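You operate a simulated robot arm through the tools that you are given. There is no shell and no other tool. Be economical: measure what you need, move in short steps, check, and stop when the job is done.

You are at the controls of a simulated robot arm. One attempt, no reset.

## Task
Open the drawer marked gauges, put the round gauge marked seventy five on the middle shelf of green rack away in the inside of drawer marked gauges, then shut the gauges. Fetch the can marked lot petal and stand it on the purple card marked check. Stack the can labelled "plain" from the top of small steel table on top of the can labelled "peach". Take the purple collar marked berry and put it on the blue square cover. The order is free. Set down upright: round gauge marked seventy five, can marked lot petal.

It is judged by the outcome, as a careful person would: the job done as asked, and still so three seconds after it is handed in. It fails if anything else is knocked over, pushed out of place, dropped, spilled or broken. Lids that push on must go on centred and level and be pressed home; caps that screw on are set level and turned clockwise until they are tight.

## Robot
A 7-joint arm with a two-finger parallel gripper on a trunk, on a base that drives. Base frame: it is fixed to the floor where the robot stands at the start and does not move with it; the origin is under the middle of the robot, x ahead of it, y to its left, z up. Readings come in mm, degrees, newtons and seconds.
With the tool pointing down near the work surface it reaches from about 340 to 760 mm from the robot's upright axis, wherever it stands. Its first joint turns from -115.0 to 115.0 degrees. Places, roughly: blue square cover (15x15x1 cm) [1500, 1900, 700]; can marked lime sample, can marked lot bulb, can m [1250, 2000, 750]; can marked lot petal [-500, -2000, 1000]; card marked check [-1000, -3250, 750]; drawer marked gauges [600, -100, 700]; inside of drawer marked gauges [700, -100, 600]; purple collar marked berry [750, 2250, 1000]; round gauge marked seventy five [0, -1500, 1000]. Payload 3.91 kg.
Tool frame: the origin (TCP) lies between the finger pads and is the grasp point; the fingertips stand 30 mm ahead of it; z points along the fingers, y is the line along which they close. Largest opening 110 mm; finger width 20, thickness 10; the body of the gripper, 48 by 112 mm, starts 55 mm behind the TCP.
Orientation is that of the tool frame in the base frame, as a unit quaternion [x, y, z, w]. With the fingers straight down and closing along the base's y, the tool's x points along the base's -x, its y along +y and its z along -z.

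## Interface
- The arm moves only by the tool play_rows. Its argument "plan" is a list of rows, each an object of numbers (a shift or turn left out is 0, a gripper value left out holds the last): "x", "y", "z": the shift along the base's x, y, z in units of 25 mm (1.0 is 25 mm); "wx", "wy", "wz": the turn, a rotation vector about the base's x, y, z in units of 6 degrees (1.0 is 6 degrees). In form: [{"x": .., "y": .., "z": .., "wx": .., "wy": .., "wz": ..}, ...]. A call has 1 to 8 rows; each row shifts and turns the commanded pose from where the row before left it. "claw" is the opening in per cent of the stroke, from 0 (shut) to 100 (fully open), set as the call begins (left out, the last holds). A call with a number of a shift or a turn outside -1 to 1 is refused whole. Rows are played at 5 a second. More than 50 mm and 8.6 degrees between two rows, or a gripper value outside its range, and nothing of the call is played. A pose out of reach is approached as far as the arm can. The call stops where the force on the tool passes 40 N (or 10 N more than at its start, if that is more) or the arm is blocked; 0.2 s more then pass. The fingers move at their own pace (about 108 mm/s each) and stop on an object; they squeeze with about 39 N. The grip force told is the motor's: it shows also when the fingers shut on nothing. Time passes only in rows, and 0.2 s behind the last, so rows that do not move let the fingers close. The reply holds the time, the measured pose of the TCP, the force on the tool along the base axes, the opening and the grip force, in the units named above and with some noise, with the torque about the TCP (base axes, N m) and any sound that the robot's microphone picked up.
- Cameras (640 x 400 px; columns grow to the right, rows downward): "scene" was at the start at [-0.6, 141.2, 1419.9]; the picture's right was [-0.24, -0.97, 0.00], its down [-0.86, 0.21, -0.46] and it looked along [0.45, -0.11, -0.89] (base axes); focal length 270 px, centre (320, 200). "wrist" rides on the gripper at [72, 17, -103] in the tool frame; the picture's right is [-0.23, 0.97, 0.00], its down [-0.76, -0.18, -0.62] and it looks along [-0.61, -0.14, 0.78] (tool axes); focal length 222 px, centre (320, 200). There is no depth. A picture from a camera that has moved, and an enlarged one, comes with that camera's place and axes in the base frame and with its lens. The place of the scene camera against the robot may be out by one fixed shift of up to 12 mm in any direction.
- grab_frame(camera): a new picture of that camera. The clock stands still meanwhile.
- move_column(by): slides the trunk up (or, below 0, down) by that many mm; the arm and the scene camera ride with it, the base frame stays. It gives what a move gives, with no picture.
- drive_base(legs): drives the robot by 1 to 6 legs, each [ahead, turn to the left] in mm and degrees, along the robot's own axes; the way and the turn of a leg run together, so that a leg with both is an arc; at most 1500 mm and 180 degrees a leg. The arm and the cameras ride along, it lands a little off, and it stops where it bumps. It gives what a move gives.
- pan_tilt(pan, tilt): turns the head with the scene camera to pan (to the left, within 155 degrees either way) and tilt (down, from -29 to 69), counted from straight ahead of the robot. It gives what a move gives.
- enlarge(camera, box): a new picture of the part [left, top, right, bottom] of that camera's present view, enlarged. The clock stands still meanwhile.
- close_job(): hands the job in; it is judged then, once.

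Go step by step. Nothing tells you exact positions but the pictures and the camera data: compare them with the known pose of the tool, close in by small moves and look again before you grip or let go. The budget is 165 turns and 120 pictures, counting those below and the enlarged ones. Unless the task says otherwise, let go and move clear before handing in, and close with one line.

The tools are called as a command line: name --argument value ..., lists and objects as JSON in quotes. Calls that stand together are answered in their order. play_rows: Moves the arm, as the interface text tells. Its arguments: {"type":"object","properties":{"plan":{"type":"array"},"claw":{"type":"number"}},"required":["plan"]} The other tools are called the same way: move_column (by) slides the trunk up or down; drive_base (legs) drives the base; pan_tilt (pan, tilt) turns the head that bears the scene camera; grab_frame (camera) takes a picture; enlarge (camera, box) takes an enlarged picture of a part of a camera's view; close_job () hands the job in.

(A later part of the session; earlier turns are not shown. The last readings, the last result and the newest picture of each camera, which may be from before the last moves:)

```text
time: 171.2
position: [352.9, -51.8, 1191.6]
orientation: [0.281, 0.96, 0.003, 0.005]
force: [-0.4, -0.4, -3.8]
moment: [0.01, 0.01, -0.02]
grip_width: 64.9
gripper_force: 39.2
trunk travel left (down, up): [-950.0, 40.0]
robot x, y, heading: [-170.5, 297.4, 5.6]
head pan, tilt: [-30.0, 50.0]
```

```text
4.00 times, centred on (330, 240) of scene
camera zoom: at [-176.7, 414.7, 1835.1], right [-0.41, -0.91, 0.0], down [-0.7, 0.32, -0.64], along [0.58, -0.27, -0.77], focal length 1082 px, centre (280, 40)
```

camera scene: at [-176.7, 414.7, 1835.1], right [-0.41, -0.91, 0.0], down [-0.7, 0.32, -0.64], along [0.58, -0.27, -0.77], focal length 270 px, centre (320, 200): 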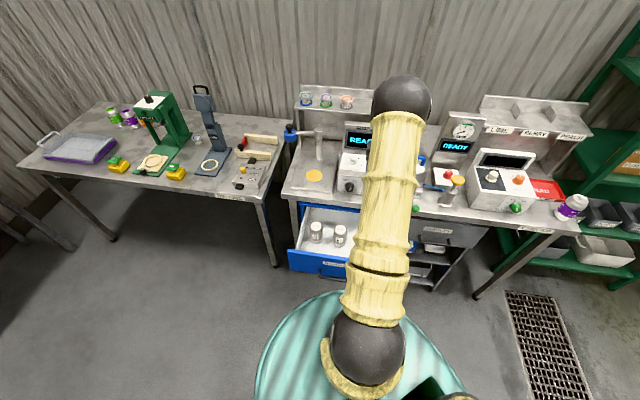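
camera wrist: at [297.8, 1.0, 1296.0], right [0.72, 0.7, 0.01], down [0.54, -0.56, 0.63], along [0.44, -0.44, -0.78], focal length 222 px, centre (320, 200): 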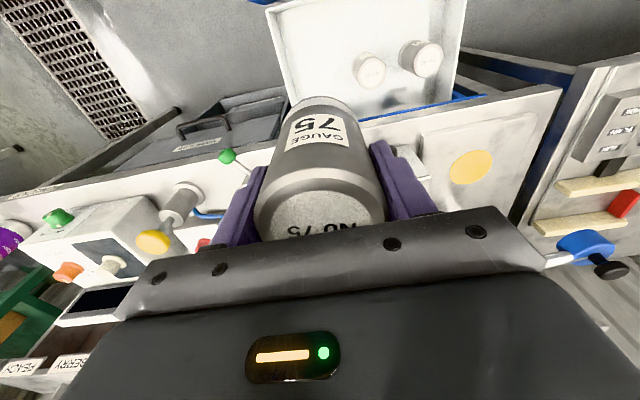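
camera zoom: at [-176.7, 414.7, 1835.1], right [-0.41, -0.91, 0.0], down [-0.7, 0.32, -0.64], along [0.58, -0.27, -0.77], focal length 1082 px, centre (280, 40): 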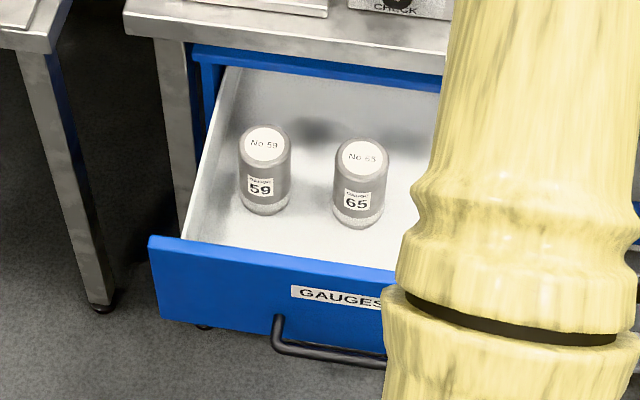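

Free floor is around b=87–225 right of gauge 65; target (355,-45). Lower the trunk with the arm held, stopping above the drawer's floor.

play_rows --plan '[{"x": 0.1, "y": 0.25}]'

move_column --by -330

grab_frame --camera "wrist"

grab_frame --camera "scene"

```text
time: 171.6
position: [354.2, -45.3, 1190.7]
orientation: [0.28, 0.96, 0.002, 0.005]
force: [0.0, 0.0, -3.3]
moment: [0.01, 0.03, -0.01]
grip_width: 64.8
gripper_force: 39.7
trunk travel left (down, up): [-950.0, 40.0]
robot x, y, heading: [-165.6, 295.9, 5.6]
head pan, tilt: [-30.0, 50.0]
```

```text
time: 174.9
position: [354.9, -44.7, 861.0]
orientation: [0.28, 0.96, 0.003, 0.004]
force: [-0.7, 0.0, -2.3]
moment: [0.0, 0.01, -0.01]
grip_width: 64.9
gripper_force: 39.0
trunk travel left (down, up): [-620.0, 370.0]
robot x, y, heading: [-166.6, 295.4, 5.6]
head pan, tilt: [-30.0, 50.0]
```

```text
57 pictures are left
camera wrist: at [300.0, 7.1, 965.3], right [0.72, 0.7, 0.01], down [0.54, -0.56, 0.63], along [0.44, -0.44, -0.78], focal length 222 px, centre (320, 200)
```

wrist: 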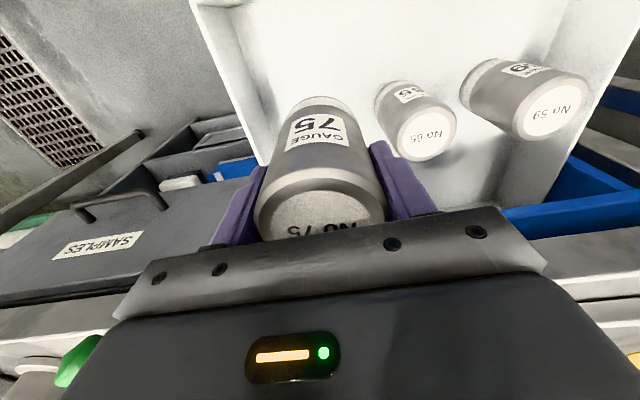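

```text
56 pictures are left
camera scene: at [-176.9, 414.6, 1505.1], right [-0.41, -0.91, 0.0], down [-0.7, 0.32, -0.64], along [0.58, -0.27, -0.77], focal length 270 px, centre (320, 200)
```

scene: 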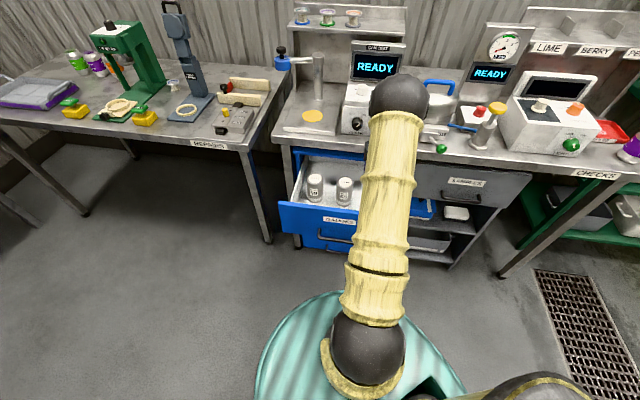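

Alignment is good. Lower further, then creep to the floor.

move_column --by -115

play_rows --plan '[{"z": -0.3}, {"z": -0.2}, {"z": -0.2}]'

grab_frame --camera "wrist"

```text
time: 176.3
position: [354.2, -44.6, 744.6]
orientation: [0.28, 0.96, 0.003, 0.004]
force: [0.0, -0.4, -4.2]
moment: [0.0, 0.0, -0.01]
grip_width: 64.5
gripper_force: 38.8
trunk travel left (down, up): [-505.0, 485.0]
robot x, y, heading: [-169.6, 295.0, 5.2]
head pan, tilt: [-30.0, 50.0]
```

```text
time: 177.2
position: [354.0, -46.4, 728.3]
orientation: [0.282, 0.96, 0.002, 0.004]
force: [-0.7, -0.4, -2.5]
moment: [0.02, 0.0, 0.04]
grip_width: 65.0
gripper_force: 38.8
trunk travel left (down, up): [-505.0, 485.0]
robot x, y, heading: [-168.2, 293.9, 5.5]
head pan, tilt: [-30.0, 50.0]
```

```text
55 pictures are left
camera wrist: at [300.1, 6.7, 832.3], right [0.72, 0.7, 0.01], down [0.54, -0.56, 0.63], along [0.44, -0.44, -0.78], focal length 222 px, centre (320, 200)
```

wrist: 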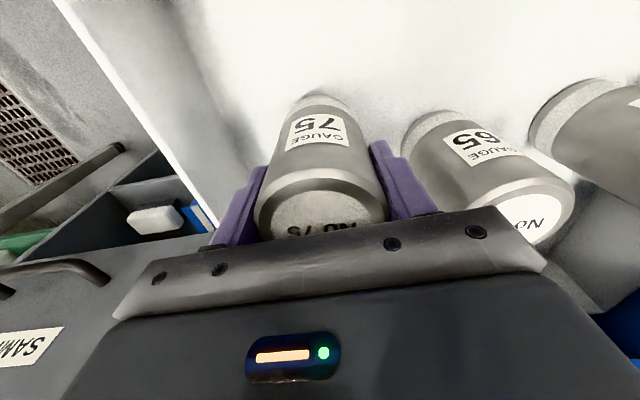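

play_rows --plan '[{"z": -0.16}, {"z": -0.12}, {"z": -0.12}, {"z": -0.08}]'

```text
time: 178.2
position: [353.7, -45.8, 715.4]
orientation: [0.281, 0.96, 0.002, 0.004]
force: [0.5, 0.7, -2.6]
moment: [0.0, 0.02, 0.0]
grip_width: 65.1
gripper_force: 38.8
trunk travel left (down, up): [-505.0, 485.0]
robot x, y, heading: [-172.9, 299.3, 5.5]
head pan, tilt: [-30.0, 50.0]
```

play_rows --plan '[{"z": -0.1}, {"z": -0.1}, {"z": -0.1}]'

```text
time: 178.9
position: [352.7, -45.5, 710.9]
orientation: [0.281, 0.96, 0.002, 0.006]
force: [-0.9, 1.5, 6.3]
moment: [-0.03, 0.17, -0.01]
grip_width: 65.0
gripper_force: 38.9
trunk travel left (down, up): [-505.0, 485.0]
robot x, y, heading: [-168.4, 300.5, 5.7]
head pan, tilt: [-30.0, 50.0]
```

Contact with the drawer floor. Release and rise.

play_rows --plan '[{}, {}, {}]' --claw 74

move_column --by 250

grab_frame --camera "wrist"

```text
time: 179.8
position: [353.3, -45.5, 708.7]
orientation: [0.281, 0.96, 0.002, 0.004]
force: [0.4, 0.8, 0.3]
moment: [-0.03, 0.02, 0.01]
grip_width: 81.4
gripper_force: 0.1
trunk travel left (down, up): [-505.0, 485.0]
robot x, y, heading: [-168.7, 299.8, 5.5]
head pan, tilt: [-30.0, 50.0]
```

```text
time: 182.3
position: [354.0, -46.3, 959.0]
orientation: [0.281, 0.96, 0.003, 0.004]
force: [0.1, -0.4, 0.0]
moment: [-0.03, -0.01, -0.02]
grip_width: 81.5
gripper_force: 0.1
trunk travel left (down, up): [-755.0, 235.0]
robot x, y, heading: [-171.9, 295.2, 5.6]
head pan, tilt: [-30.0, 50.0]
```

```text
54 pictures are left
camera wrist: at [300.0, 6.5, 1063.3], right [0.72, 0.7, 0.01], down [0.54, -0.56, 0.63], along [0.44, -0.44, -0.78], focal length 222 px, centre (320, 200)
```

wrist: 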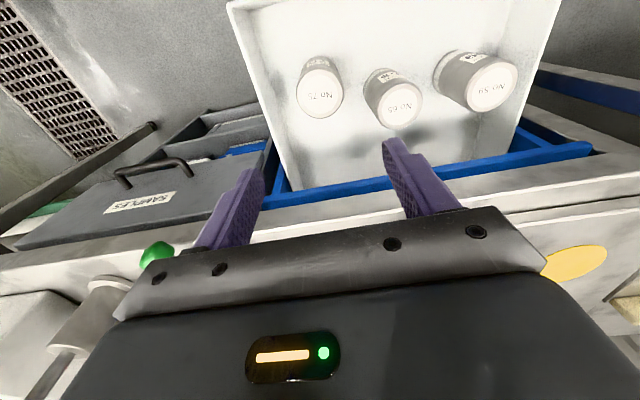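

The 75 gauge stands in the drawer. Now reposition in front of the drawer (turn left, drive, turn back) to push it shut with closed fingers.

drive_base --legs '[[0, 119], [280, 0], [0, -119]]'

play_rows --plan '[{"wx": -0.55, "wy": -0.835}, {"wx": -0.55, "wy": -0.835}, {"wx": -0.55, "wy": -0.835}, {"wx": -0.55, "wy": -0.835}, {"wx": -0.55, "wy": -0.835}, {"wx": -0.55, "wy": -0.835}, {"wx": -0.55, "wy": -0.835}, {"wx": -0.55, "wy": -0.835}]' --claw 0

play_rows --plan '[{"wx": -0.55, "wy": -0.835}, {"wx": -0.55, "wy": -0.835}, {"wx": -0.55, "wy": -0.835}]'

grab_frame --camera "scene"

grab_frame --camera "wrist"

```text
time: 199.1
position: [192.0, 176.6, 960.2]
orientation: [0.287, 0.958, 0.002, 0.004]
force: [-0.4, -0.5, -0.5]
moment: [0.01, -0.05, -0.01]
grip_width: 81.2
gripper_force: 0.0
trunk travel left (down, up): [-755.0, 235.0]
robot x, y, heading: [-330.2, 528.8, 5.0]
head pan, tilt: [-30.0, 50.0]
```

```text
time: 200.9
position: [191.0, 177.7, 959.4]
orientation: [0.26, 0.874, -0.115, 0.394]
force: [0.9, -0.6, -0.8]
moment: [-0.01, 0.0, -0.01]
grip_width: 0.1
gripper_force: 37.9
trunk travel left (down, up): [-755.0, 235.0]
robot x, y, heading: [-330.7, 524.6, 4.7]
head pan, tilt: [-30.0, 50.0]
```

```text
time: 201.7
position: [190.8, 177.0, 960.3]
orientation: [0.238, 0.802, -0.155, 0.526]
force: [1.1, 0.2, -0.1]
moment: [0.01, 0.0, 0.01]
grip_width: 0.0
gripper_force: 37.6
trunk travel left (down, up): [-755.0, 235.0]
robot x, y, heading: [-330.5, 524.7, 4.8]
head pan, tilt: [-30.0, 50.0]
```

```text
53 pictures are left
camera scene: at [-334.4, 644.1, 1640.1], right [-0.42, -0.91, 0.0], down [-0.69, 0.33, -0.64], along [0.58, -0.27, -0.77], focal length 270 px, centre (320, 200)
```

scene: 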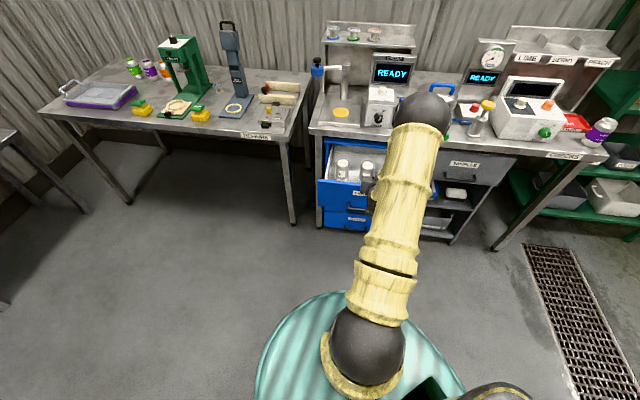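

```text
52 pictures are left
camera wrist: at [95.3, 257.2, 935.8], right [0.61, 0.77, 0.21], down [-0.32, -0.01, 0.95], along [0.73, -0.64, 0.24], focal length 222 px, centre (320, 200)
```

wrist: 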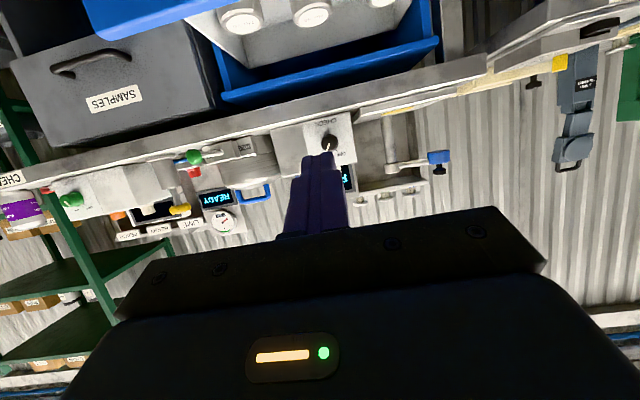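

TCP is centred on the drawer (d=62, b=253), but the base is too far for the whole push. I'll retract the arm ~215 mm, then bring the base closer.

play_rows --plan '[{"x": -0.83, "y": 0.55}, {"x": -0.83, "y": 0.55}, {"x": -0.83, "y": 0.55}, {"x": -0.83, "y": 0.55}, {"x": -0.83, "y": 0.55}, {"x": -0.83, "y": 0.55}, {"x": -0.83, "y": 0.55}, {"x": -0.83, "y": 0.55}]'

move_column --by -223

```text
time: 203.5
position: [54.2, 256.8, 937.5]
orientation: [0.238, 0.802, -0.155, 0.525]
force: [0.2, 0.4, -0.3]
moment: [0.01, 0.02, 0.02]
grip_width: 0.0
gripper_force: 37.6
out of reach, approached as far as the arm can: row 6, 7, 8
trunk travel left (down, up): [-755.0, 235.0]
robot x, y, heading: [-329.6, 525.3, 5.0]
head pan, tilt: [-30.0, 50.0]
```

```text
time: 205.8
position: [54.4, 256.8, 713.5]
orientation: [0.238, 0.802, -0.155, 0.526]
force: [0.2, 0.1, 0.3]
moment: [0.01, -0.04, 0.02]
grip_width: 0.0
gripper_force: 38.2
trunk travel left (down, up): [-532.0, 458.0]
robot x, y, heading: [-327.6, 526.2, 5.0]
head pan, tilt: [-30.0, 50.0]
```

move_column --by 25

drive_base --legs '[[0, -38.5], [200, 0], [0, 38.5]]'

grab_frame --camera "wrist"

grab_frame --camera "scene"

```text
time: 206.6
position: [52.8, 258.1, 737.8]
orientation: [0.237, 0.803, -0.154, 0.524]
force: [-0.8, 0.0, 0.1]
moment: [0.02, 0.01, 0.0]
grip_width: 0.0
gripper_force: 37.2
trunk travel left (down, up): [-557.0, 433.0]
robot x, y, heading: [-326.9, 523.8, 4.7]
head pan, tilt: [-30.0, 50.0]
```

```text
time: 213.4
position: [213.4, 145.3, 738.9]
orientation: [0.241, 0.801, -0.156, 0.525]
force: [0.6, 1.1, -0.7]
moment: [-0.01, -0.02, -0.01]
grip_width: 0.0
gripper_force: 38.0
trunk travel left (down, up): [-557.0, 433.0]
robot x, y, heading: [-168.4, 420.2, 4.4]
head pan, tilt: [-30.0, 50.0]
```

```text
51 pictures are left
camera wrist: at [118.1, 227.1, 714.5], right [0.61, 0.76, 0.21], down [-0.32, 0.0, 0.95], along [0.72, -0.65, 0.24], focal length 222 px, centre (320, 200)
```

wrist: 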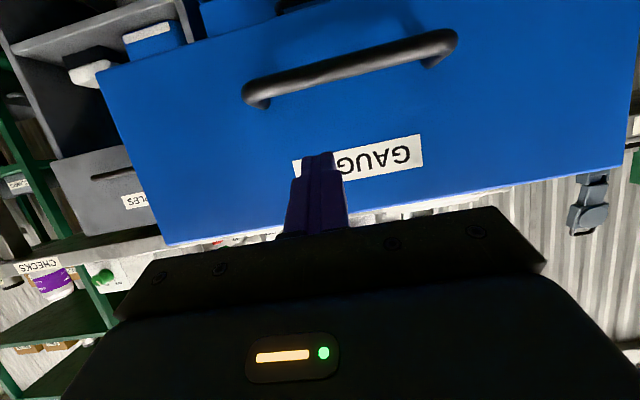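

```text
50 pictures are left
camera scene: at [-172.7, 535.2, 1442.1], right [-0.43, -0.9, 0.0], down [-0.69, 0.33, -0.64], along [0.58, -0.28, -0.77], focal length 270 px, centre (320, 200)
```

scene: 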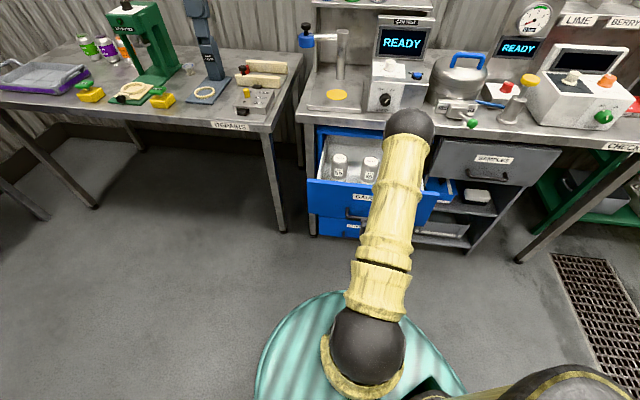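

Fingertips aim at the label. Push along the drawer axis.

play_rows --plan '[{"x": 0.835, "y": -0.55}, {"x": 0.835, "y": -0.55}, {"x": 0.835, "y": -0.55}, {"x": 0.835, "y": -0.55}, {"x": 0.835, "y": -0.55}, {"x": 0.835, "y": -0.55}, {"x": 0.835, "y": -0.55}, {"x": 0.835, "y": -0.55}]'

grab_frame --camera "wrist"

```text
time: 215.2
position: [379.9, 35.4, 739.8]
orientation: [0.24, 0.802, -0.156, 0.525]
force: [0.1, 0.3, -0.4]
moment: [0.0, 0.01, 0.05]
grip_width: 0.2
gripper_force: 37.4
trunk travel left (down, up): [-557.0, 433.0]
robot x, y, heading: [-169.8, 415.5, 4.5]
head pan, tilt: [-30.0, 50.0]
```

```text
49 pictures are left
camera wrist: at [286.3, 117.6, 714.8], right [0.61, 0.76, 0.21], down [-0.32, 0.0, 0.95], along [0.72, -0.65, 0.24], focal length 222 px, centre (320, 200)
```

wrist: 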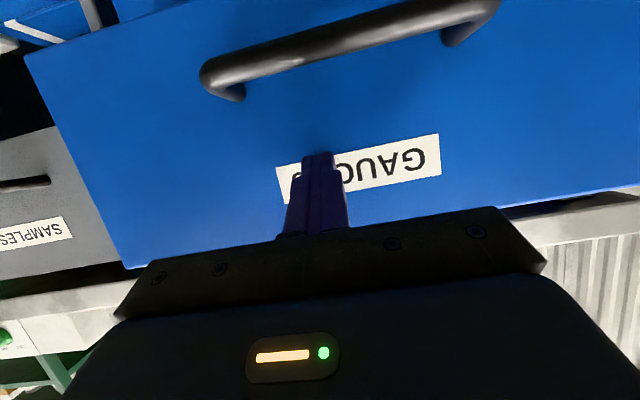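

The drawer is moving in smoothly. Continue until it meets its stop.

play_rows --plan '[{"x": 0.835, "y": -0.55}, {"x": 0.835, "y": -0.55}, {"x": 0.835, "y": -0.55}, {"x": 0.6, "y": -0.4}, {"x": 0.5, "y": -0.33}, {"x": 0.4, "y": -0.265}, {"x": 0.4, "y": -0.265}]'

grab_frame --camera "wrist"

```text
time: 216.6
position: [471.1, -25.0, 737.9]
orientation: [0.242, 0.804, -0.156, 0.521]
force: [-31.0, 23.9, 19.0]
moment: [-0.19, -0.36, 0.05]
grip_width: 0.0
gripper_force: 37.9
trunk travel left (down, up): [-557.0, 433.0]
robot x, y, heading: [-165.4, 415.8, 4.4]
head pan, tilt: [-30.0, 50.0]
stopped in row 6: the force on the tool passed its limit at 59 N (the readings are from after the stop); the commanded pose is now the measured one
```

```text
48 pictures are left
camera wrist: at [376.2, 56.4, 714.6], right [0.61, 0.76, 0.21], down [-0.31, -0.01, 0.95], along [0.72, -0.65, 0.24], focal length 222 px, centre (320, 200)
```

wrist: 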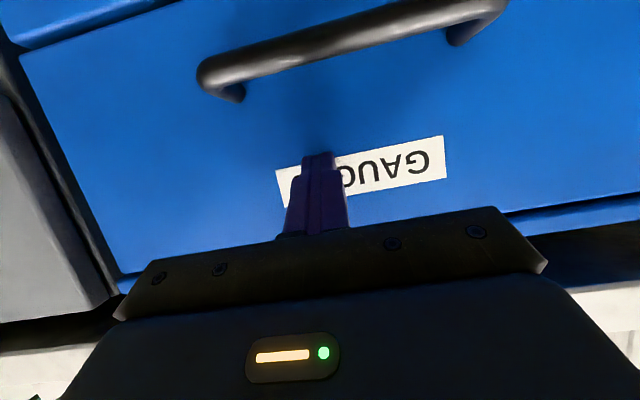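

The drawer is shut flush. Retract, pitch the tool back down, then head to the small steel table on the left.

play_rows --plan '[{"x": -0.835, "y": 0.55}, {"x": -0.835, "y": 0.55}, {"x": -0.835, "y": 0.55}, {"x": -0.835, "y": 0.55}, {"x": -0.835, "y": 0.55}, {"x": -0.6, "y": 0.4, "z": 0.6}]'

move_column --by 200

play_rows --plan '[{"wx": 0.55, "wy": 0.835}, {"wx": 0.55, "wy": 0.835}, {"wx": 0.55, "wy": 0.835}, {"wx": 0.55, "wy": 0.835}, {"wx": 0.55, "wy": 0.835}, {"wx": 0.55, "wy": 0.835}, {"wx": 0.55, "wy": 0.835}, {"wx": 0.55, "wy": 0.835}]'

play_rows --plan '[{"wx": 0.55, "wy": 0.835}, {"wx": 0.55, "wy": 0.835}, {"wx": 0.55, "wy": 0.835}]'

drive_base --legs '[[0, 42.5], [1270, 0], [0, 18]]'

pan_tilt --pan 0 --tilt 35

grab_frame --camera "scene"

```text
time: 218.0
position: [355.3, 51.2, 747.8]
orientation: [0.241, 0.805, -0.155, 0.52]
force: [-0.7, 0.9, -1.1]
moment: [0.0, 0.05, 0.01]
grip_width: 0.2
gripper_force: 38.1
trunk travel left (down, up): [-557.0, 433.0]
robot x, y, heading: [-167.1, 417.0, 4.8]
head pan, tilt: [-30.0, 50.0]
```

```text
time: 220.2
position: [354.6, 48.9, 948.8]
orientation: [0.243, 0.805, -0.155, 0.519]
force: [-1.1, -0.2, -1.6]
moment: [0.04, 0.02, 0.0]
grip_width: 0.0
gripper_force: 38.0
trunk travel left (down, up): [-757.0, 233.0]
robot x, y, heading: [-168.3, 418.1, 4.4]
head pan, tilt: [-30.0, 50.0]
```

```text
time: 222.0
position: [355.3, 50.1, 949.1]
orientation: [0.285, 0.946, -0.044, 0.147]
force: [-0.7, 0.5, 0.1]
moment: [0.03, -0.01, -0.02]
grip_width: 0.1
gripper_force: 37.7
trunk travel left (down, up): [-757.0, 233.0]
robot x, y, heading: [-166.8, 417.0, 4.5]
head pan, tilt: [-30.0, 50.0]
```

```text
time: 222.8
position: [357.4, 50.4, 949.0]
orientation: [0.288, 0.958, 0.0, -0.004]
force: [-0.5, 0.0, -0.3]
moment: [-0.02, 0.0, 0.02]
grip_width: 0.1
gripper_force: 37.6
trunk travel left (down, up): [-757.0, 233.0]
robot x, y, heading: [-171.4, 419.4, 4.5]
head pan, tilt: [-30.0, 50.0]
```

```text
time: 234.5
position: [1287.0, 1617.4, 949.1]
orientation: [-0.229, 0.973, 0.0, -0.003]
force: [-1.1, 0.2, 0.4]
moment: [0.0, -0.02, -0.01]
grip_width: 0.1
gripper_force: 37.8
trunk travel left (down, up): [-757.0, 233.0]
robot x, y, heading: [706.4, 1347.8, 64.6]
head pan, tilt: [-30.0, 50.0]
```

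```text
time: 235.4
position: [1289.1, 1618.4, 949.0]
orientation: [-0.229, 0.973, 0.0, -0.003]
force: [0.4, -0.5, 1.1]
moment: [0.02, -0.02, -0.02]
grip_width: 0.1
gripper_force: 37.9
trunk travel left (down, up): [-757.0, 233.0]
robot x, y, heading: [709.4, 1349.2, 64.4]
head pan, tilt: [0.0, 35.0]
```

```text
47 pictures are left
camera scene: at [579.4, 1444.1, 1663.8], right [0.9, -0.43, 0.0], down [-0.25, -0.52, -0.82], along [0.35, 0.74, -0.57], focal length 270 px, centre (320, 200)
```

scene: 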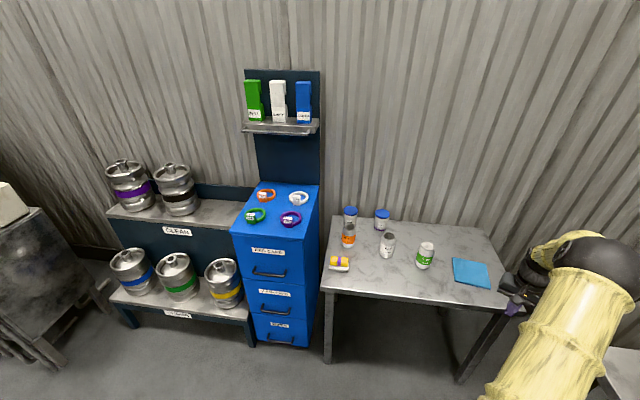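

enlarge --camera "scene" --box '[320, 190, 510, 310]'

enlarge --camera "scene" --box '[225, 175, 330, 245]'

```text
3.33 times, centred on (415, 250) of scene
camera zoom: at [579.4, 1444.1, 1663.8], right [0.9, -0.43, 0.0], down [-0.25, -0.52, -0.82], along [0.35, 0.74, -0.57], focal length 902 px, centre (3, 33)
```

zoom: 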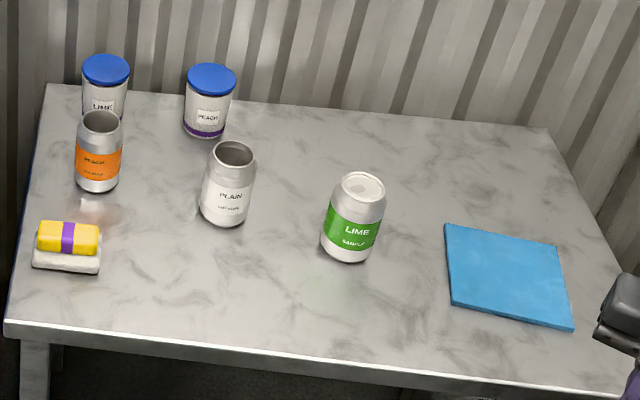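

```text
5.71 times, centred on (278, 210) of scene
camera zoom: at [579.4, 1444.1, 1663.8], right [0.9, -0.43, 0.0], down [-0.25, -0.52, -0.82], along [0.35, 0.74, -0.57], focal length 1546 px, centre (563, 143)
```

zoom: 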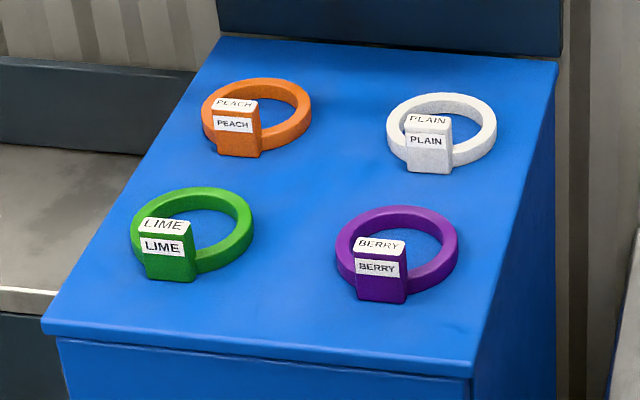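

PLAIN (open can), PEACH (orange can), blue cover and the BERRY collar are all visible. I'll move to a stance reaching all of them.

drive_base --legs '[[0, -13.7], [357, 0], [0, 13]]'

pan_tilt --pan 0 --tilt 50

grab_frame --camera "scene"

grab_frame --camera "wrist"

```text
time: 240.2
position: [1522.4, 1895.2, 950.3]
orientation: [-0.224, 0.975, -0.001, -0.002]
force: [-0.4, 0.8, -0.7]
moment: [0.01, 0.03, -0.01]
grip_width: 0.0
gripper_force: 37.6
trunk travel left (down, up): [-757.0, 233.0]
robot x, y, heading: [941.6, 1630.6, 63.9]
head pan, tilt: [0.0, 35.0]
```

```text
time: 241.0
position: [1522.2, 1894.9, 948.3]
orientation: [-0.224, 0.975, -0.001, -0.003]
force: [-0.5, 0.2, -0.1]
moment: [-0.02, 0.01, 0.01]
grip_width: 0.0
gripper_force: 37.8
trunk travel left (down, up): [-757.0, 233.0]
robot x, y, heading: [941.3, 1631.5, 64.1]
head pan, tilt: [0.0, 50.0]
```

```text
44 pictures are left
camera scene: at [806.8, 1718.1, 1642.1], right [0.9, -0.44, 0.0], down [-0.34, -0.69, -0.64], along [0.28, 0.58, -0.77], focal length 270 px, centre (320, 200)
```

scene: 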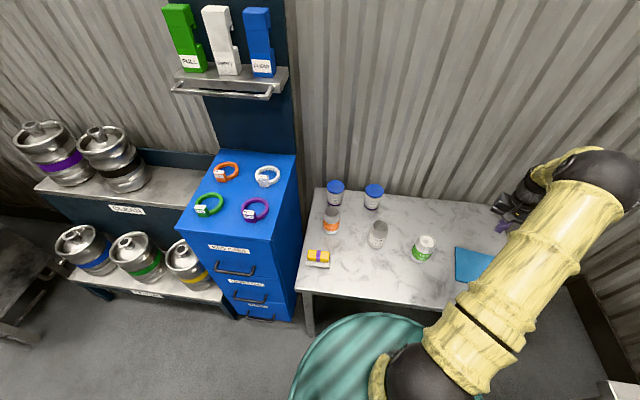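

```text
43 pictures are left
camera wrist: at [1448.6, 1878.5, 1054.0], right [-0.22, 0.98, 0.0], down [0.77, 0.17, 0.62], along [0.6, 0.13, -0.78], focal length 222 px, centre (320, 200)
```

wrist: 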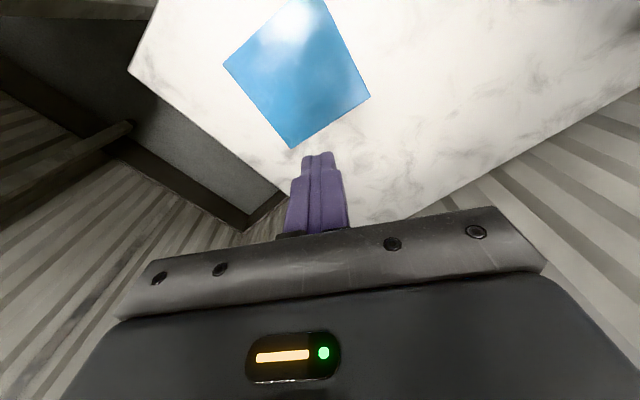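

The cover is at about (1506,1857), top ≈700. Now raise the trunk and turn the base so the gripper comes over the BERRY collar.

move_column --by 225

drive_base --legs '[[0, 72]]'

play_rows --plan '[{"wz": -1}, {"wz": -1}, {"wz": -1}, {"wz": -1}, {"wz": -1}, {"wz": -1}]' --claw 100

grab_frame --camera "wrist"

```text
time: 243.4
position: [1521.5, 1895.0, 1173.3]
orientation: [-0.223, 0.975, -0.001, -0.003]
force: [0.4, -0.6, -0.3]
moment: [0.04, 0.0, 0.02]
grip_width: 0.1
gripper_force: 37.6
trunk travel left (down, up): [-982.0, 8.0]
robot x, y, heading: [939.2, 1628.7, 64.1]
head pan, tilt: [0.0, 50.0]
```

```text
time: 248.3
position: [858.4, 2266.1, 1174.9]
orientation: [0.759, -0.651, 0.002, 0.001]
force: [-0.6, 0.4, 0.2]
moment: [0.0, -0.01, -0.03]
grip_width: 0.2
gripper_force: 38.2
trunk travel left (down, up): [-982.0, 8.0]
robot x, y, heading: [937.6, 1629.6, 137.0]
head pan, tilt: [0.0, 50.0]
```

```text
time: 249.7
position: [857.8, 2264.9, 1174.1]
orientation: [-0.52, 0.854, -0.002, -0.002]
force: [-0.3, 0.4, 0.4]
moment: [-0.02, 0.02, -0.01]
grip_width: 109.9
gripper_force: 0.1
trunk travel left (down, up): [-982.0, 8.0]
robot x, y, heading: [940.9, 1632.6, 136.9]
head pan, tilt: [0.0, 50.0]
```

```text
42 pictures are left
camera wrist: at [809.1, 2209.3, 1279.0], right [-0.76, 0.65, 0.0], down [0.51, 0.6, 0.62], along [0.4, 0.47, -0.78], focal length 222 px, centre (320, 200)
```

wrist: 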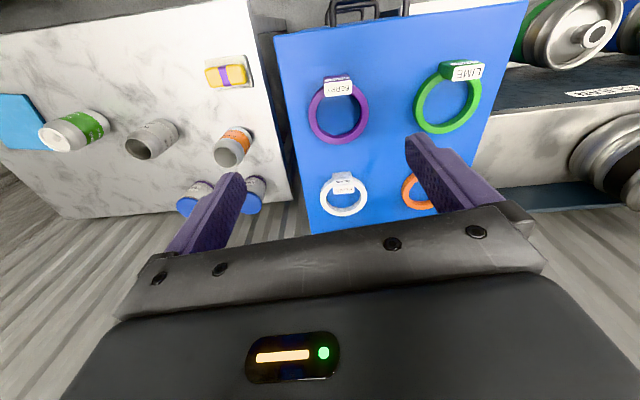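

The BERRY ring is near (847,2292) with its tab to the front. Align closing along the chest's width, move over and descend partly to refine height.

play_rows --plan '[{"x": -0.4, "y": 1.0, "z": -0.6, "wz": -1}, {"z": -0.9}, {"z": -0.9}, {"z": -0.9}]'

grab_frame --camera "wrist"

```text
time: 250.7
position: [847.6, 2290.6, 1090.8]
orientation: [-0.475, 0.88, -0.001, -0.002]
force: [-0.4, -0.2, 0.7]
moment: [0.02, 0.02, -0.01]
grip_width: 109.9
gripper_force: 0.0
trunk travel left (down, up): [-982.0, 8.0]
robot x, y, heading: [940.1, 1629.2, 137.0]
head pan, tilt: [0.0, 50.0]
```

```text
41 pictures are left
camera wrist: at [792.3, 2238.3, 1195.3], right [-0.69, 0.72, 0.0], down [0.57, 0.54, 0.62], along [0.45, 0.43, -0.78], focal length 222 px, centre (320, 200)
```

wrist: 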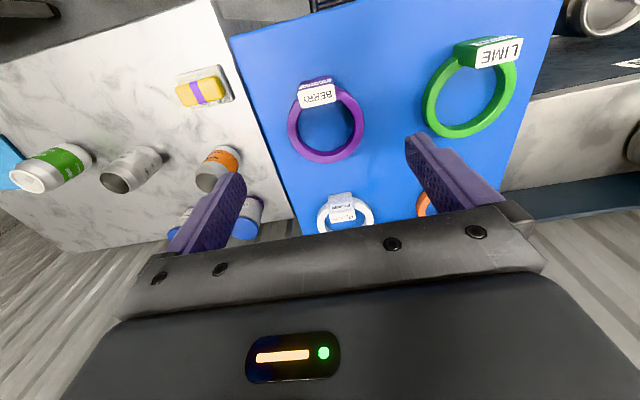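

The ring is at about (848,2298), height ≈962, Ø≈80. Shift 8 mm and come down, then creep to contact.

play_rows --plan '[{"y": 0.3, "z": -0.9}, {"z": -0.9}, {"z": -0.9}]'

grab_frame --camera "wrist"

```text
time: 251.5
position: [848.5, 2298.9, 1023.4]
orientation: [-0.476, 0.88, -0.002, -0.002]
force: [0.2, 0.5, 0.5]
moment: [0.0, -0.02, 0.02]
grip_width: 110.0
gripper_force: 0.1
trunk travel left (down, up): [-982.0, 8.0]
robot x, y, heading: [936.2, 1626.3, 136.6]
head pan, tilt: [0.0, 50.0]
```

```text
40 pictures are left
camera wrist: at [793.0, 2247.9, 1127.8], right [-0.69, 0.72, 0.0], down [0.57, 0.54, 0.62], along [0.45, 0.43, -0.78], focal length 222 px, centre (320, 200)
```

wrist: 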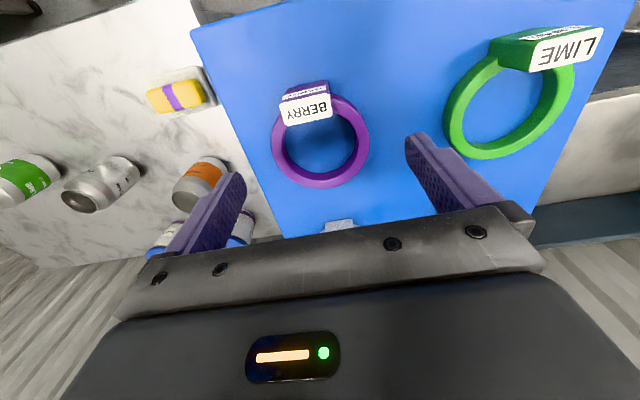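

Well centred. Creep down.

play_rows --plan '[{"z": -0.6}, {"z": -0.4}, {"z": -0.2}, {"z": -0.2}]'

grab_frame --camera "wrist"

```text
time: 252.5
position: [850.0, 2299.1, 987.2]
orientation: [-0.474, 0.88, -0.001, -0.002]
force: [0.3, 0.9, 0.1]
moment: [0.01, -0.01, 0.01]
grip_width: 109.8
gripper_force: 0.1
trunk travel left (down, up): [-982.0, 8.0]
robot x, y, heading: [941.2, 1634.9, 136.6]
head pan, tilt: [0.0, 50.0]
```

```text
39 pictures are left
camera wrist: at [794.5, 2246.9, 1093.3], right [-0.69, 0.72, 0.0], down [0.57, 0.54, 0.62], along [0.45, 0.43, -0.79], focal length 222 px, centre (320, 200)
```

wrist: 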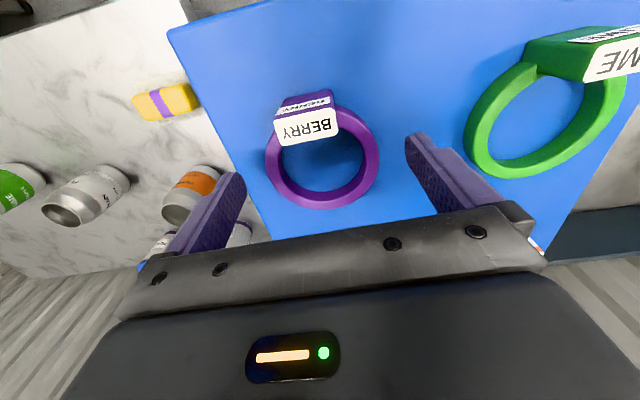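

play_rows --plan '[{"z": -0.2}, {"z": -0.16}, {"z": -0.12}]'

play_rows --plan '[{"z": -0.1}, {"z": -0.1}, {"z": -0.1}]'

```text
time: 253.3
position: [849.7, 2296.8, 976.7]
orientation: [-0.474, 0.88, -0.003, -0.002]
force: [0.0, 0.1, -0.3]
moment: [-0.01, 0.0, -0.02]
grip_width: 109.8
gripper_force: 0.0
trunk travel left (down, up): [-982.0, 8.0]
robot x, y, heading: [942.6, 1629.9, 137.0]
head pan, tilt: [0.0, 50.0]
```

```text
time: 254.1
position: [848.3, 2299.3, 970.1]
orientation: [-0.474, 0.88, -0.001, -0.002]
force: [-0.2, -0.1, -0.1]
moment: [0.0, -0.01, -0.01]
grip_width: 109.8
gripper_force: 0.0
trunk travel left (down, up): [-982.0, 8.0]
robot x, y, heading: [941.5, 1634.4, 136.9]
head pan, tilt: [0.0, 50.0]
```

No contact yet with tips ≈940. A side view check then close.

play_rows --plan '[{"z": -0.1}, {"z": -0.1}]'

play_rows --plan '[{}, {}, {}]' --claw 0

grab_frame --camera "wrist"

```text
time: 254.7
position: [848.4, 2298.6, 962.8]
orientation: [-0.475, 0.88, 0.0, -0.001]
force: [0.3, -0.3, 0.2]
moment: [-0.02, 0.02, 0.0]
grip_width: 109.9
gripper_force: 0.1
trunk travel left (down, up): [-982.0, 8.0]
robot x, y, heading: [940.4, 1634.1, 136.8]
head pan, tilt: [0.0, 50.0]
```

```text
time: 255.5
position: [849.5, 2299.4, 963.9]
orientation: [-0.476, 0.88, -0.001, -0.003]
force: [-0.6, 0.9, 0.6]
moment: [-0.03, -0.05, 0.01]
grip_width: 87.8
gripper_force: 38.9
trunk travel left (down, up): [-982.0, 8.0]
robot x, y, heading: [937.8, 1629.2, 137.0]
head pan, tilt: [0.0, 50.0]
```

```text
38 pictures are left
camera wrist: at [793.9, 2247.4, 1068.8], right [-0.69, 0.72, 0.0], down [0.57, 0.54, 0.62], along [0.45, 0.43, -0.78], focal length 222 px, centre (320, 200)
```

wrist: 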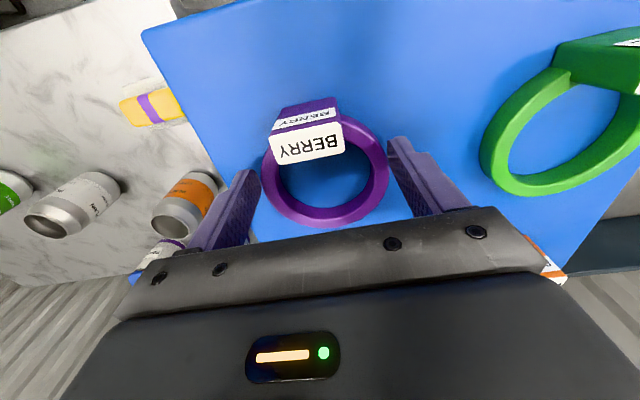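

The ring is 88 mm but the tips only catch its upper part. Reopen and go lower to contact.

play_rows --plan '[{}, {}]' --claw 100

play_rows --plan '[{"z": -0.12}, {"z": -0.12}, {"z": -0.12}, {"z": -0.1}]'

```text
time: 256.1
position: [848.2, 2300.1, 962.9]
orientation: [-0.476, 0.88, -0.002, -0.003]
force: [0.0, -0.3, 1.3]
moment: [-0.02, -0.02, -0.01]
grip_width: 110.2
gripper_force: 0.0
trunk travel left (down, up): [-982.0, 8.0]
robot x, y, heading: [942.8, 1631.4, 137.2]
head pan, tilt: [0.0, 50.0]
```

```text
time: 257.1
position: [848.9, 2299.0, 952.9]
orientation: [-0.474, 0.88, -0.002, -0.003]
force: [-0.7, -0.9, 0.8]
moment: [-0.01, 0.01, 0.0]
grip_width: 110.0
gripper_force: 0.0
trunk travel left (down, up): [-982.0, 8.0]
robot x, y, heading: [940.6, 1629.3, 137.2]
head pan, tilt: [0.0, 50.0]
```

play_rows --plan '[{"z": -0.1}, {"z": -0.1}, {"z": -0.1}]'

grab_frame --camera "wrist"

```text
time: 257.9
position: [846.4, 2298.8, 950.4]
orientation: [-0.475, 0.88, 0.001, 0.0]
force: [-1.0, -1.3, 29.7]
moment: [-1.12, -1.39, -0.33]
grip_width: 109.7
gripper_force: 0.0
trunk travel left (down, up): [-982.0, 8.0]
robot x, y, heading: [936.0, 1631.1, 137.0]
head pan, tilt: [0.0, 50.0]
```

```text
37 pictures are left
camera wrist: at [793.3, 2246.8, 1054.6], right [-0.69, 0.72, 0.0], down [0.57, 0.54, 0.62], along [0.45, 0.43, -0.78], focal length 222 px, centre (320, 200)
```

wrist: 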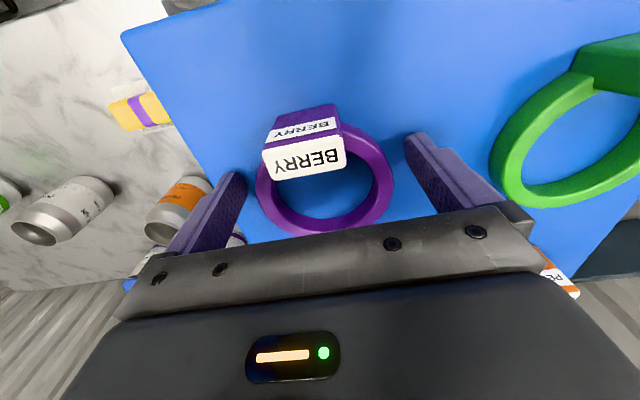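

Contact with the chest top (≈920). Up 3 mm, grip, and lift.

play_rows --plan '[{"z": 0.22}]'

play_rows --plan '[{}, {}, {}]' --claw 0

play_rows --plan '[{"z": 0.4}, {"z": 0.8}, {"z": 0.9}, {"z": 0.9}, {"z": 0.9}]'

grab_frame --camera "wrist"

```text
time: 258.3
position: [849.0, 2296.8, 949.1]
orientation: [-0.475, 0.88, 0.0, -0.002]
force: [0.1, 4.1, 4.1]
moment: [0.32, 0.17, -0.1]
grip_width: 109.8
gripper_force: 0.1
trunk travel left (down, up): [-982.0, 8.0]
robot x, y, heading: [939.2, 1633.2, 137.0]
head pan, tilt: [0.0, 50.0]
```

```text
time: 259.1
position: [851.0, 2298.5, 950.9]
orientation: [-0.475, 0.88, -0.002, -0.002]
force: [-0.1, 0.2, 0.1]
moment: [0.0, 0.02, 0.0]
grip_width: 88.1
gripper_force: 39.0
trunk travel left (down, up): [-982.0, 8.0]
robot x, y, heading: [937.9, 1628.8, 137.0]
head pan, tilt: [0.0, 50.0]
```

```text
time: 260.3
position: [847.6, 2299.9, 1050.4]
orientation: [-0.476, 0.88, -0.001, -0.003]
force: [0.3, 0.3, -0.5]
moment: [0.02, 0.0, -0.01]
grip_width: 87.7
gripper_force: 38.7
trunk travel left (down, up): [-982.0, 8.0]
robot x, y, heading: [938.4, 1633.7, 136.9]
head pan, tilt: [0.0, 50.0]
```

```text
36 pictures are left
camera wrist: at [792.7, 2246.4, 1154.8], right [-0.69, 0.72, 0.0], down [0.57, 0.54, 0.62], along [0.45, 0.43, -0.78], focal length 222 px, centre (320, 200)
```

wrist: 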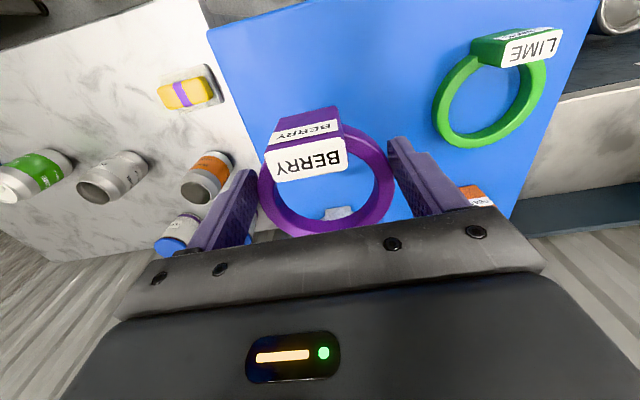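

Collar held. Turn back right so it comes over the blue cover, then lower.

drive_base --legs '[[0, -76]]'

play_rows --plan '[{"x": -0.8, "y": -0.3}, {"x": -0.8, "y": -0.3}, {"x": -0.8, "y": -0.3}]'

move_column --by -200

grab_frame --camera "wrist"

```text
time: 265.4
position: [1563.0, 1885.1, 1048.1]
orientation: [0.165, 0.986, 0.001, -0.002]
force: [-0.2, -0.6, -0.7]
moment: [0.01, 0.0, 0.02]
grip_width: 87.6
gripper_force: 39.1
trunk travel left (down, up): [-982.0, 8.0]
robot x, y, heading: [938.7, 1631.1, 60.9]
head pan, tilt: [0.0, 50.0]
```

```text
time: 266.2
position: [1500.4, 1860.8, 1050.3]
orientation: [0.165, 0.986, 0.001, -0.003]
force: [-0.3, 0.1, -1.7]
moment: [0.02, -0.02, -0.02]
grip_width: 87.9
gripper_force: 39.2
trunk travel left (down, up): [-982.0, 8.0]
robot x, y, heading: [943.6, 1633.3, 61.2]
head pan, tilt: [0.0, 50.0]
```

```text
time: 268.4
position: [1502.2, 1861.6, 849.5]
orientation: [0.165, 0.986, 0.001, -0.003]
force: [-1.1, -0.2, -1.3]
moment: [0.01, -0.01, 0.0]
grip_width: 87.5
gripper_force: 39.6
trunk travel left (down, up): [-782.0, 208.0]
robot x, y, heading: [940.5, 1631.1, 61.3]
head pan, tilt: [0.0, 50.0]
```

```text
35 pictures are left
camera wrist: at [1438.3, 1900.0, 954.3], right [0.53, 0.85, 0.0], down [0.67, -0.42, 0.62], along [0.52, -0.33, -0.78], focal length 222 px, centre (320, 200)
```

wrist: 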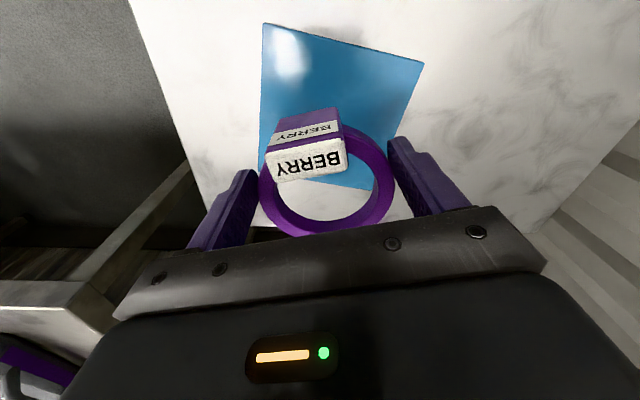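

Cover centre is (1517,1864), top ≈711. Shift over it and lower.

play_rows --plan '[{"x": 0.6, "y": 0.1, "z": -0.8}, {"z": -0.9}, {"z": -0.9}]'

grab_frame --camera "wrist"

```text
time: 269.2
position: [1516.5, 1862.0, 783.0]
orientation: [0.165, 0.986, 0.0, -0.003]
force: [-0.7, 0.2, -0.8]
moment: [0.02, -0.02, 0.0]
grip_width: 88.0
gripper_force: 39.1
trunk travel left (down, up): [-782.0, 208.0]
robot x, y, heading: [937.9, 1632.5, 61.0]
head pan, tilt: [0.0, 50.0]
```

```text
34 pictures are left
camera wrist: at [1453.4, 1901.4, 888.5], right [0.53, 0.85, 0.0], down [0.67, -0.42, 0.62], along [0.52, -0.33, -0.79], focal length 222 px, centre (320, 200)
```

wrist: 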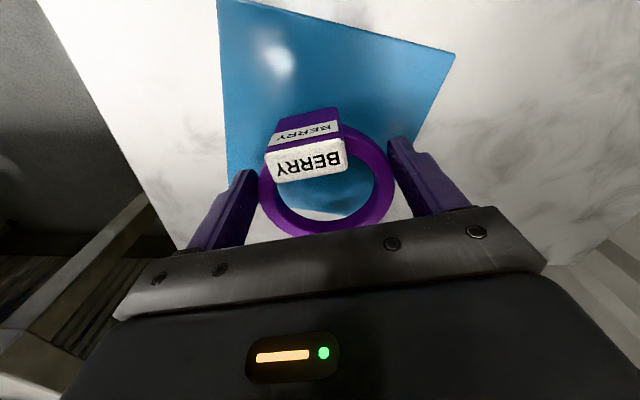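

Centre confirmed. Lower to contact.

play_rows --plan '[{"z": -0.6}, {"z": -0.5}, {"z": -0.2}, {"z": -0.12}]'

play_rows --plan '[{"z": -0.1}, {"z": -0.1}, {"z": -0.1}]'

```text
time: 270.0
position: [1519.8, 1863.9, 760.8]
orientation: [0.165, 0.986, 0.002, 0.002]
force: [-6.1, -1.1, 25.4]
moment: [-0.57, 0.92, -0.12]
grip_width: 88.4
gripper_force: 39.1
trunk travel left (down, up): [-782.0, 208.0]
robot x, y, heading: [939.4, 1630.3, 61.2]
head pan, tilt: [0.0, 50.0]
stopped in row 3: the force on the tool passed its limit at 49 N (the readings are from after the stop); the commanded pose is now the measured one
```

```text
time: 270.4
position: [1520.7, 1864.8, 759.7]
orientation: [0.165, 0.986, 0.002, 0.002]
force: [-5.2, -1.7, 21.7]
moment: [-0.54, 0.82, -0.07]
grip_width: 88.1
gripper_force: 39.0
trunk travel left (down, up): [-782.0, 208.0]
robot x, y, heading: [936.7, 1633.1, 61.1]
head pan, tilt: [0.0, 50.0]
stopped in row 1: the force on the tool passed its limit at 43 N (the readings are from after the stop); the commanded pose is now the measured one
```

Contact earlier than estimated (surface ≈730). Check the view.

play_rows --plan '[{"z": 0.1}]'

grab_frame --camera "wrist"

```text
time: 270.8
position: [1520.7, 1864.3, 760.4]
orientation: [0.165, 0.986, 0.003, 0.002]
force: [-2.0, -1.2, 6.2]
moment: [-0.22, 0.29, 0.03]
grip_width: 88.0
gripper_force: 39.8
trunk travel left (down, up): [-782.0, 208.0]
robot x, y, heading: [938.5, 1635.7, 61.1]
head pan, tilt: [0.0, 50.0]
```

```text
33 pictures are left
camera wrist: at [1457.0, 1903.5, 864.5], right [0.53, 0.85, 0.01], down [0.66, -0.42, 0.62], along [0.53, -0.33, -0.78], focal length 222 px, centre (320, 200)
```

wrist: 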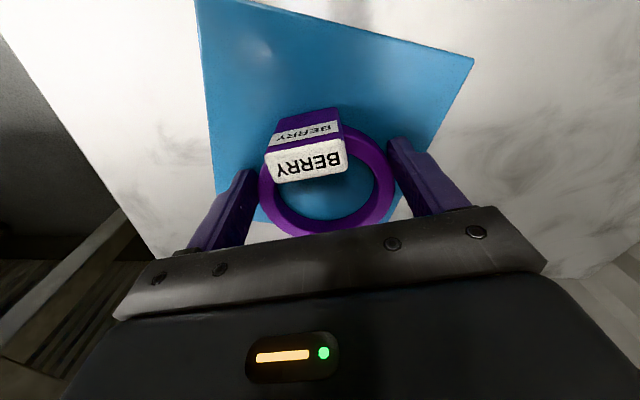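

The collar is within the cover, roughly centred. Release and rise.

play_rows --plan '[{}, {}, {}]' --claw 100

play_rows --plan '[{"z": 0.4}, {"z": 0.8}, {"z": 1}, {"z": 1}, {"z": 1}, {"z": 1}]'

move_column --by 100

grab_frame --camera "wrist"

```text
time: 271.6
position: [1521.4, 1864.1, 759.9]
orientation: [0.166, 0.986, 0.002, 0.001]
force: [0.7, 2.2, 3.5]
moment: [-0.11, 0.06, -0.05]
grip_width: 109.1
gripper_force: 0.0
trunk travel left (down, up): [-782.0, 208.0]
robot x, y, heading: [941.8, 1635.8, 61.3]
head pan, tilt: [0.0, 50.0]
```

```text
time: 273.0
position: [1519.8, 1864.8, 889.8]
orientation: [0.165, 0.986, 0.001, 0.001]
force: [-0.2, -0.7, -0.5]
moment: [0.02, 0.01, -0.02]
grip_width: 110.2
gripper_force: 0.0
trunk travel left (down, up): [-782.0, 208.0]
robot x, y, heading: [944.2, 1629.7, 61.6]
head pan, tilt: [0.0, 50.0]
```

```text
time: 274.4
position: [1520.5, 1864.4, 989.5]
orientation: [0.165, 0.986, 0.002, 0.001]
force: [-0.4, 0.6, 0.1]
moment: [-0.02, -0.02, -0.02]
grip_width: 110.1
gripper_force: 0.1
trunk travel left (down, up): [-882.0, 108.0]
robot x, y, heading: [942.9, 1629.7, 61.2]
head pan, tilt: [0.0, 50.0]
```

```text
32 pictures are left
camera wrist: at [1456.2, 1903.3, 1093.4], right [0.53, 0.85, 0.0], down [0.66, -0.42, 0.62], along [0.53, -0.33, -0.78], focal length 222 px, centre (320, 200)
```

wrist: 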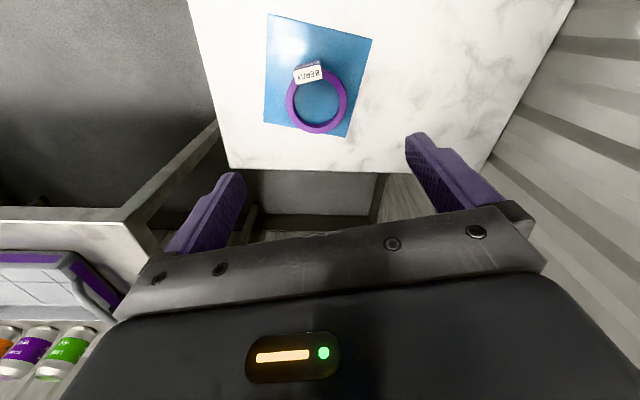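

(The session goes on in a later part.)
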